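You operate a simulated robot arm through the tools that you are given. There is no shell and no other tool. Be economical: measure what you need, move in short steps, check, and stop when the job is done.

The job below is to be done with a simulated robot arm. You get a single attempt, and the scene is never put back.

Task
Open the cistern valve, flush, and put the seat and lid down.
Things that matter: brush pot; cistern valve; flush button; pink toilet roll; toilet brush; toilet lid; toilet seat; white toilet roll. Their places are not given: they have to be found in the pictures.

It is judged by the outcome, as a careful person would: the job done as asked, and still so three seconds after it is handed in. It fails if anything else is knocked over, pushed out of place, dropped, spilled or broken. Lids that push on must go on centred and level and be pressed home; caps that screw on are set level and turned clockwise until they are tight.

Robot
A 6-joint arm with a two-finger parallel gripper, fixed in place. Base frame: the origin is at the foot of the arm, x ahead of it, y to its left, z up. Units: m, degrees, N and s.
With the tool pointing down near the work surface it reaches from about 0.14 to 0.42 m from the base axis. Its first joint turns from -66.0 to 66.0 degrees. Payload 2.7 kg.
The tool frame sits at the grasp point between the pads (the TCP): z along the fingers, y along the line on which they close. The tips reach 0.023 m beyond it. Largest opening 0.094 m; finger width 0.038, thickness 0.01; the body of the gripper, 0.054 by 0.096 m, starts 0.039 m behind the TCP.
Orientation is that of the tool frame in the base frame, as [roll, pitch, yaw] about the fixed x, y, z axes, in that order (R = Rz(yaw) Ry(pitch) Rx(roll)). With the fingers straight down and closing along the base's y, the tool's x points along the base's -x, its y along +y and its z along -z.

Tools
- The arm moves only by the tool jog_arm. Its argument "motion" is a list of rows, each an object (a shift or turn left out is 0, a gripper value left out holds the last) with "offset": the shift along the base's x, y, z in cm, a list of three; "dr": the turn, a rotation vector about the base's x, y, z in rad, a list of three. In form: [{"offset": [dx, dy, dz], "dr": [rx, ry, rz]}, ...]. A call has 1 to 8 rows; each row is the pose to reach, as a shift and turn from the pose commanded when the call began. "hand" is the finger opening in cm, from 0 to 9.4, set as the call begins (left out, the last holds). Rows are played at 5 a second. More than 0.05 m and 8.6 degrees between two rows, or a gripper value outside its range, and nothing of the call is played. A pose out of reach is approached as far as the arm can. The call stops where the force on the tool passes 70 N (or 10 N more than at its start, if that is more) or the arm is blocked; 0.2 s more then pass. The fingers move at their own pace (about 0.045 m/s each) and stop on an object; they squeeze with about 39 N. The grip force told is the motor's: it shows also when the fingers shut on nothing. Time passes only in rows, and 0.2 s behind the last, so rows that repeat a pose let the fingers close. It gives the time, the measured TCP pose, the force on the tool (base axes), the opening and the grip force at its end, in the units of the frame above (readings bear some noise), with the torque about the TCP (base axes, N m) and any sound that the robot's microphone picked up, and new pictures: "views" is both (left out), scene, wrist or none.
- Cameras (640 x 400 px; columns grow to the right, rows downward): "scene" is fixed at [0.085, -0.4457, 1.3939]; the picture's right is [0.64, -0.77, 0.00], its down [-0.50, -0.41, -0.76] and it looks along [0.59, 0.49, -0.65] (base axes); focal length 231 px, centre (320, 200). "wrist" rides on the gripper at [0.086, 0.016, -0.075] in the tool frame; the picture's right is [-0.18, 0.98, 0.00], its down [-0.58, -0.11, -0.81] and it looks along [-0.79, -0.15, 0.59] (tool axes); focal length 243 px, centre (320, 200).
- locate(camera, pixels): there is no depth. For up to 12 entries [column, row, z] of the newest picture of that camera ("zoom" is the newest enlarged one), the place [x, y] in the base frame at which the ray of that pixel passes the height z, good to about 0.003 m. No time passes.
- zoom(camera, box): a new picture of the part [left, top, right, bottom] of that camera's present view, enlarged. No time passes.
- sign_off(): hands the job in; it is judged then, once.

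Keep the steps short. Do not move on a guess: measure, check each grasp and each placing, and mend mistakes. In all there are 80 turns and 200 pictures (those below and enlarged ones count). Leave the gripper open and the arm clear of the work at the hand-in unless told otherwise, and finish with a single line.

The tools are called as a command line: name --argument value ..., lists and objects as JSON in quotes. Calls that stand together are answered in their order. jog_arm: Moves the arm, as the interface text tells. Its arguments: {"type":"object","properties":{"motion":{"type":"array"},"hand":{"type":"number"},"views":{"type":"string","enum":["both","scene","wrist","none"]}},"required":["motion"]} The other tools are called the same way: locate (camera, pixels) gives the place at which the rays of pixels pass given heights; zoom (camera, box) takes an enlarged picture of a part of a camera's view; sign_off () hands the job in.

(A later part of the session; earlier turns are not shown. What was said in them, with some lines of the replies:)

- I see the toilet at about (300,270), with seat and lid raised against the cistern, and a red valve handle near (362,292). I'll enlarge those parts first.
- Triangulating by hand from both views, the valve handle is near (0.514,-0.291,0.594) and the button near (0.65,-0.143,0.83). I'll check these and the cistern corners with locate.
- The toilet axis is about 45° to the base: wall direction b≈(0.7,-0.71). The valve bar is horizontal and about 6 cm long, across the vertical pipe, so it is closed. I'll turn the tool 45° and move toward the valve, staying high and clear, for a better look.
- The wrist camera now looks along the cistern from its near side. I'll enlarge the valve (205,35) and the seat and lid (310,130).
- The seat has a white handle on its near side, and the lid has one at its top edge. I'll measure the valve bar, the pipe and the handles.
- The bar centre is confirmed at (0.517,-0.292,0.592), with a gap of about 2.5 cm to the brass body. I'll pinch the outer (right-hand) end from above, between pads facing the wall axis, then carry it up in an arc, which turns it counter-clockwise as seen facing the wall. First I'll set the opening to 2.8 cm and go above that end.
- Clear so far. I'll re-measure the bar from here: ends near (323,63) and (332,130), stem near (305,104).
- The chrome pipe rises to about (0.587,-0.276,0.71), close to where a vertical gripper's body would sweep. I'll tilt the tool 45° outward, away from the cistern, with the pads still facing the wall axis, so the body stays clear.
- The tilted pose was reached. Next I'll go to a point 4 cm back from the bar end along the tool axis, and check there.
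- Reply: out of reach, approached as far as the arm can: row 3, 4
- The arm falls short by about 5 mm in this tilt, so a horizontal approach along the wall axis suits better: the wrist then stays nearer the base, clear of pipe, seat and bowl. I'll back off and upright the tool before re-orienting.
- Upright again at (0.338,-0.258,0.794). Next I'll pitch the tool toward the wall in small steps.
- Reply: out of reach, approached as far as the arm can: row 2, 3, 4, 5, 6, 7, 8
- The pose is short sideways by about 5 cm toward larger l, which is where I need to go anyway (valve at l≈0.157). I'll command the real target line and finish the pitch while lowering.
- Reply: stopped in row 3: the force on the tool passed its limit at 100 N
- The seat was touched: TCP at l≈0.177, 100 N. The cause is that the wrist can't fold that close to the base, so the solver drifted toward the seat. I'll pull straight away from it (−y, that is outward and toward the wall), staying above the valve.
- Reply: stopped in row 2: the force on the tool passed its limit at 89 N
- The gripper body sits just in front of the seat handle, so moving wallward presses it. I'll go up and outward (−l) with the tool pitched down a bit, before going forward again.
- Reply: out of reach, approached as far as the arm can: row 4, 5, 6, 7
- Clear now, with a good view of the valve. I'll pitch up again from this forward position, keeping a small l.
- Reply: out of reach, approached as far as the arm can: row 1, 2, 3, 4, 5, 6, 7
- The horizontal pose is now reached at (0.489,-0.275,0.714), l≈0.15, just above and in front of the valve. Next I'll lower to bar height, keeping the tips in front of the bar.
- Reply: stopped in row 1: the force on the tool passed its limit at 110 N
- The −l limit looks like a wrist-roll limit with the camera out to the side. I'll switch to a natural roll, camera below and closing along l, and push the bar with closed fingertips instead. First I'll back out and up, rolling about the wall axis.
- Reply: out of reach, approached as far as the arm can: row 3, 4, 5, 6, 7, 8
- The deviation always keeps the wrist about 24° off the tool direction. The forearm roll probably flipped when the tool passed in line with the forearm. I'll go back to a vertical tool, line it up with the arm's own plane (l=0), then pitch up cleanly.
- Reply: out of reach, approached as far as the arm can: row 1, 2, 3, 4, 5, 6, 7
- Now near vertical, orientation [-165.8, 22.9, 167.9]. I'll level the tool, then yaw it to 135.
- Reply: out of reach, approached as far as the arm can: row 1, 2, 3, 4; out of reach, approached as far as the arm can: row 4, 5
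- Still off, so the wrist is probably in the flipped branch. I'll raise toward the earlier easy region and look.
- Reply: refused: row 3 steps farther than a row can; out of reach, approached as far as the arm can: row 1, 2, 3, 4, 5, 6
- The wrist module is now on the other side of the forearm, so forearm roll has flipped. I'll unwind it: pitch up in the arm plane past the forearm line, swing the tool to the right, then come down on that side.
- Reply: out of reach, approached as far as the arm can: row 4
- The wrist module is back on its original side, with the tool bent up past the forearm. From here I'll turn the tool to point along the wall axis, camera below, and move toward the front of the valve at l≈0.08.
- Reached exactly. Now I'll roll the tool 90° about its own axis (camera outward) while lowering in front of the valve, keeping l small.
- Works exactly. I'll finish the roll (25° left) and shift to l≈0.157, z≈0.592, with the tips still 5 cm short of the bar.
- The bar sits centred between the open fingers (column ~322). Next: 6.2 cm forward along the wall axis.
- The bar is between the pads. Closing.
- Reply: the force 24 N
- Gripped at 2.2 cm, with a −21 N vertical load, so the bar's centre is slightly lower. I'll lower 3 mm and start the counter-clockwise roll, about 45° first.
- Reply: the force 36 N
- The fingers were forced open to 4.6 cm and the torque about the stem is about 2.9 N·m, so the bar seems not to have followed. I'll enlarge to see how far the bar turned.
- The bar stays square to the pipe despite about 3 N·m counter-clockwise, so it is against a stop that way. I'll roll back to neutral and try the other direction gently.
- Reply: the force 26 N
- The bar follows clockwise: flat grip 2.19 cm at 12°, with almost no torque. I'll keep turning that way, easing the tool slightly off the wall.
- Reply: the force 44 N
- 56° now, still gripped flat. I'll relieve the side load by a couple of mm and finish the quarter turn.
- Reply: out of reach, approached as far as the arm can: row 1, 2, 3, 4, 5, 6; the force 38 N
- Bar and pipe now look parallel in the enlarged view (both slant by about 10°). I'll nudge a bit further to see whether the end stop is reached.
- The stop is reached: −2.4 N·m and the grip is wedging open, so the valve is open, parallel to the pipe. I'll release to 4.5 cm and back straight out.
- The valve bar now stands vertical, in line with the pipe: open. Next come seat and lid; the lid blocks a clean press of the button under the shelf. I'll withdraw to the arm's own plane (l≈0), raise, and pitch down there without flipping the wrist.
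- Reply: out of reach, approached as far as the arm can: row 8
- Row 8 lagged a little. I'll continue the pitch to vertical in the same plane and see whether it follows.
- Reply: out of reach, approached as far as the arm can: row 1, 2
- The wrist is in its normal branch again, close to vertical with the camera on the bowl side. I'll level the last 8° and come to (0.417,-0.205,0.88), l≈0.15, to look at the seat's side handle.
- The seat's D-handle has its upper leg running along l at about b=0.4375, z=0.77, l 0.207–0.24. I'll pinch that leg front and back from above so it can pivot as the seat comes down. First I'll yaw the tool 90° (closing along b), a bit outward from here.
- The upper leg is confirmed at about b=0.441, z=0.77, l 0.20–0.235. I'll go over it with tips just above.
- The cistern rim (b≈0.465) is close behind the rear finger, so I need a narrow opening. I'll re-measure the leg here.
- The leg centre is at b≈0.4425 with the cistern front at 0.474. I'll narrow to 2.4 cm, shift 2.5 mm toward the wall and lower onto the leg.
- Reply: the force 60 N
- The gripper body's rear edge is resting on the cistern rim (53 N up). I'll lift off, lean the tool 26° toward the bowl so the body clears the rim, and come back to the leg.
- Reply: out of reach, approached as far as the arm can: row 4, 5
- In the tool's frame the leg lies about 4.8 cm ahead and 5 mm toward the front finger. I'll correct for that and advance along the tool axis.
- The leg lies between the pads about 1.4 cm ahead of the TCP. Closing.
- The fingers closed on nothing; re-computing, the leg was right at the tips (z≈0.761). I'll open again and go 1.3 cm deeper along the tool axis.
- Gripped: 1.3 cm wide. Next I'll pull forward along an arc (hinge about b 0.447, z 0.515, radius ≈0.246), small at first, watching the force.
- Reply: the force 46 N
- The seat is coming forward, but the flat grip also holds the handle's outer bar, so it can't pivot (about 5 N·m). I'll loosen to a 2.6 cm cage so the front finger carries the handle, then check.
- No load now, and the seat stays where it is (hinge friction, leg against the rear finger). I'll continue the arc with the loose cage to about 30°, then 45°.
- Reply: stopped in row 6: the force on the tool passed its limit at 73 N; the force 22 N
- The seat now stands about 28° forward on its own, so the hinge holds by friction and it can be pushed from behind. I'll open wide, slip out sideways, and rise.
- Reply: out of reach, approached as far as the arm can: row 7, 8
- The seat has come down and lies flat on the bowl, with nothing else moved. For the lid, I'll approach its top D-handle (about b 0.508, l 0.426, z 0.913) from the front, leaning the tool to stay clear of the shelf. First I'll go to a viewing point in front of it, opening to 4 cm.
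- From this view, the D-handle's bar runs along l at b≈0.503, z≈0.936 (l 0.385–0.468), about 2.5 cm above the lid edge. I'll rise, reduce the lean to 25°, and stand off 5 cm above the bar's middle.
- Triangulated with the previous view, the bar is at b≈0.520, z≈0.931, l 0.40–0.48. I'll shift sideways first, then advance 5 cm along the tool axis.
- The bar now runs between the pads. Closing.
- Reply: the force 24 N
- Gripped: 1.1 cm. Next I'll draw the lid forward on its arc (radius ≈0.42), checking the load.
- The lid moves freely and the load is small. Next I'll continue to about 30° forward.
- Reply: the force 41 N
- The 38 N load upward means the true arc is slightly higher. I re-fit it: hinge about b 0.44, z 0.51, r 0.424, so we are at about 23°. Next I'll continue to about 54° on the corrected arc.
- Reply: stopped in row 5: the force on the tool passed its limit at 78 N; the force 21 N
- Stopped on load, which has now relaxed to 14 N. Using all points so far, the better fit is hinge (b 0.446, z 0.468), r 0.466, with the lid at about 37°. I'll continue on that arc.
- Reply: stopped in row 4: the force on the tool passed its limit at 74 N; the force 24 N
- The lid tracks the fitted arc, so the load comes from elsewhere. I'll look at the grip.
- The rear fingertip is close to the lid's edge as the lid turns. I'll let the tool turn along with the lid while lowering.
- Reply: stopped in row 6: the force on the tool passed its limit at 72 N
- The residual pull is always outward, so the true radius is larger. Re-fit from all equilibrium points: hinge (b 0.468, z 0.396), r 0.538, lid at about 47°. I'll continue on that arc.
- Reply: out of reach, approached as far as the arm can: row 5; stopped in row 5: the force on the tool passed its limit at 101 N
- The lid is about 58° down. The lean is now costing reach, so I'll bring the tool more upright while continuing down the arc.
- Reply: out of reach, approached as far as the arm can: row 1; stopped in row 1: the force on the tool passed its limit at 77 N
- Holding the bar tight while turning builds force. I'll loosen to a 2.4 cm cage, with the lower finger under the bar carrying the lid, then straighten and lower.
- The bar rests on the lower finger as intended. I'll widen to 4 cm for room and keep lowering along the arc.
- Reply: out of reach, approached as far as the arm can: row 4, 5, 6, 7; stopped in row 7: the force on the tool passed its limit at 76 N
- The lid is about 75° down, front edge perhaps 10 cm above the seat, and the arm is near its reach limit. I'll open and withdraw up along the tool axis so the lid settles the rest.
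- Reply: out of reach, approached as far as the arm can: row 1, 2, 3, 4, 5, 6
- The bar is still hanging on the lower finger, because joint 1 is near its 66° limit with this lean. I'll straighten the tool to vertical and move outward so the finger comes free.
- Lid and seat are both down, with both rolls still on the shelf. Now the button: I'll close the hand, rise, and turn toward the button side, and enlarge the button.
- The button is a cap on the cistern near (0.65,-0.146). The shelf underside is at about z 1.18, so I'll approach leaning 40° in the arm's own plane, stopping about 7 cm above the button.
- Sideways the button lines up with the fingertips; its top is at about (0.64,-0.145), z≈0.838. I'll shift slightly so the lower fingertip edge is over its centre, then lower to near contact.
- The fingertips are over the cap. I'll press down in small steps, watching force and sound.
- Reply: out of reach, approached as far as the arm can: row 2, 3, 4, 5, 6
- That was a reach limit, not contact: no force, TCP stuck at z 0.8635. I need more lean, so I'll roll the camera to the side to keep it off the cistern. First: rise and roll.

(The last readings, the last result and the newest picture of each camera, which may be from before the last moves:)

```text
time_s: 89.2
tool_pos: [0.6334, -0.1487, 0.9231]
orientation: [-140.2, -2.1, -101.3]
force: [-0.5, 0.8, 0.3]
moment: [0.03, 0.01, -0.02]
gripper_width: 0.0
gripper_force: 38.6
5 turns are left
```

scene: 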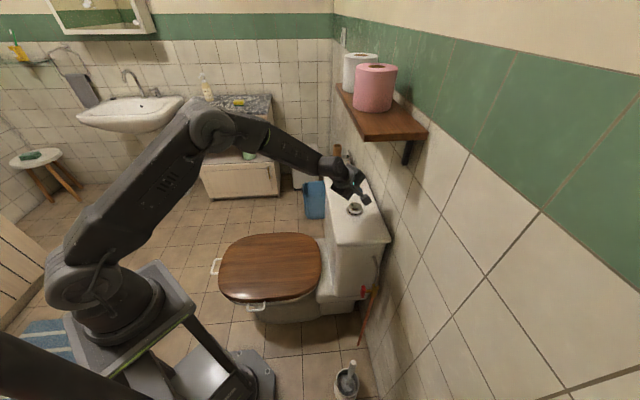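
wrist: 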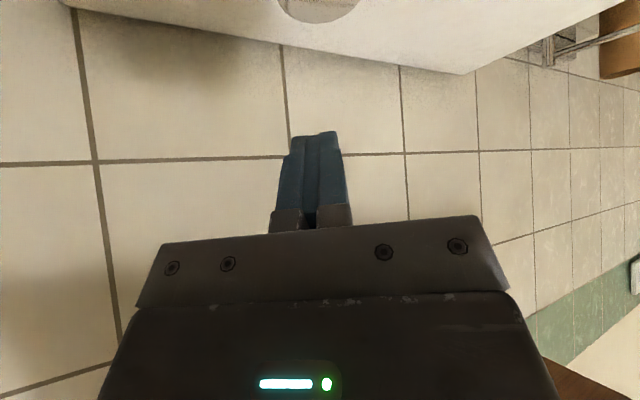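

Only five turns remain, so I'll be direct. I'll add 11° of lean and press straight down on the cap; the force limit guards the stroke.

jog_arm --motion '[{"offset": [0, 0.5, -2], "dr": [-0.019, -0.093, 0]}, {"offset": [0, 0.5, -4.5], "dr": [-0.038, -0.186, 0]}, {"offset": [0, 0.5, -6], "dr": [-0.038, -0.186, 0]}, {"offset": [0, 0.5, -7], "dr": [-0.038, -0.186, 0]}, {"offset": [0, 0.5, -7.8], "dr": [-0.038, -0.186, 0]}, {"offset": [0, 0.5, -8.5], "dr": [-0.038, -0.186, 0]}, {"offset": [0, 0.5, -9.1], "dr": [-0.038, -0.186, 0]}, {"offset": [0, 0.5, -9.3], "dr": [-0.038, -0.186, 0]}]' --views "both"

```text
time_s: 91.0
tool_pos: [0.6336, -0.1453, 0.832]
orientation: [-128.8, -2.1, -101.9]
force: [-6.5, 0.2, 16.2]
moment: [0.19, -0.11, 0.1]
gripper_width: 0.0
gripper_force: 39.4
out of reach, approached as far as the arm can: row 1, 2
heard: click
4 turns are left
```

scene: 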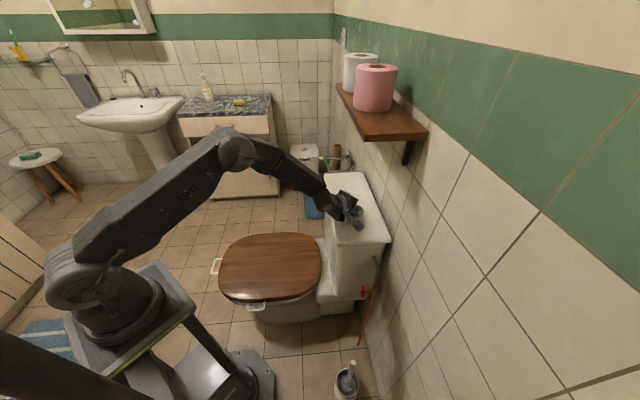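
wrist: 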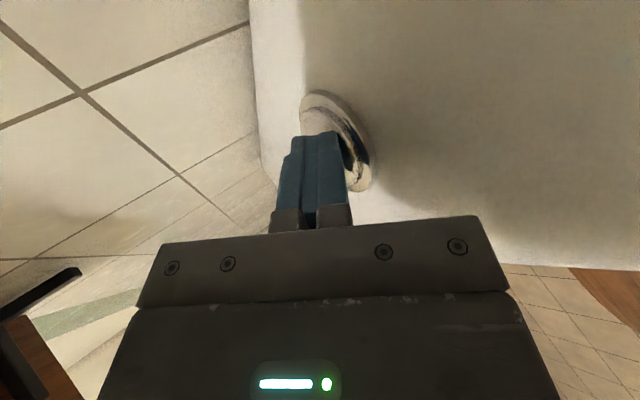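

A click was heard with 16 N on the cap, so the flush button is pressed. I'll lift off, retreat over the bowl, and open the hand.

jog_arm --motion '[{"offset": [0, 0, 3]}, {"offset": [-1, 0.5, 6.5]}, {"offset": [-4, 2, 9.5]}, {"offset": [-7.5, 4, 11.5]}, {"offset": [-11, 6, 13]}, {"offset": [-14.5, 8, 14]}, {"offset": [-18, 10, 15]}, {"offset": [-18, 10, 15]}]' --hand 0 --views "scene"

```text
time_s: 92.8
tool_pos: [0.4523, -0.0447, 0.9819]
orientation: [-129.2, -2.0, -101.9]
force: [0.6, -0.9, 0.1]
moment: [0.01, 0.0, 0.0]
gripper_width: 0.0
gripper_force: 38.6
3 turns are left
```

scene: 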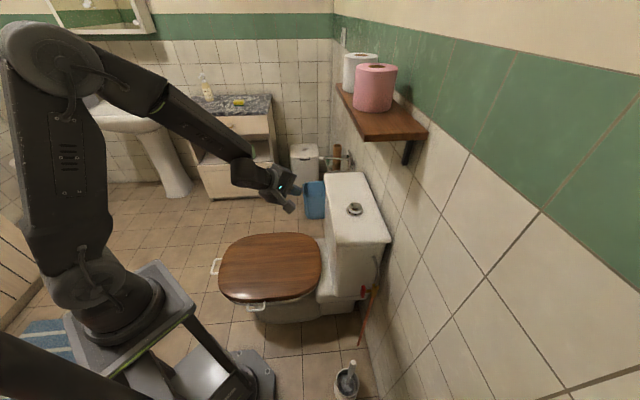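

The arm is clear; seat and lid are down, and rolls and brush are in place. Last, I'll open the gripper.

jog_arm --motion '[{}, {}, {}, {}, {}, {}]' --hand 9 --views "scene"

```text
time_s: 94.2
tool_pos: [0.4538, -0.0438, 0.9803]
orientation: [-129.2, -2.1, -101.8]
force: [1.1, -0.2, 1.0]
moment: [0.0, -0.01, -0.02]
gripper_width: 0.09
gripper_force: 0.0
2 turns are left
```

scene: 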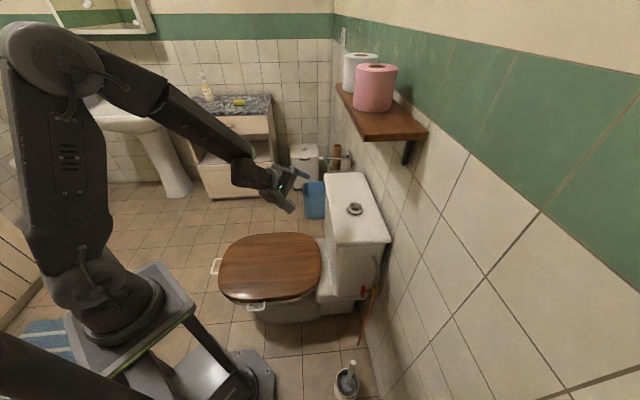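

The gripper is open and the arm clear, so I'm handing in.

sign_off

```text
The job is handed in.
```

The cistern valve is open against its stop and the seat and lid are down. The flush button was pressed after the lid was closed; it clicked, but I didn't see water. The seat fell the last part of its way, the lid dropped a short way, and the gripper bumped the seat and cistern rim without visible damage.
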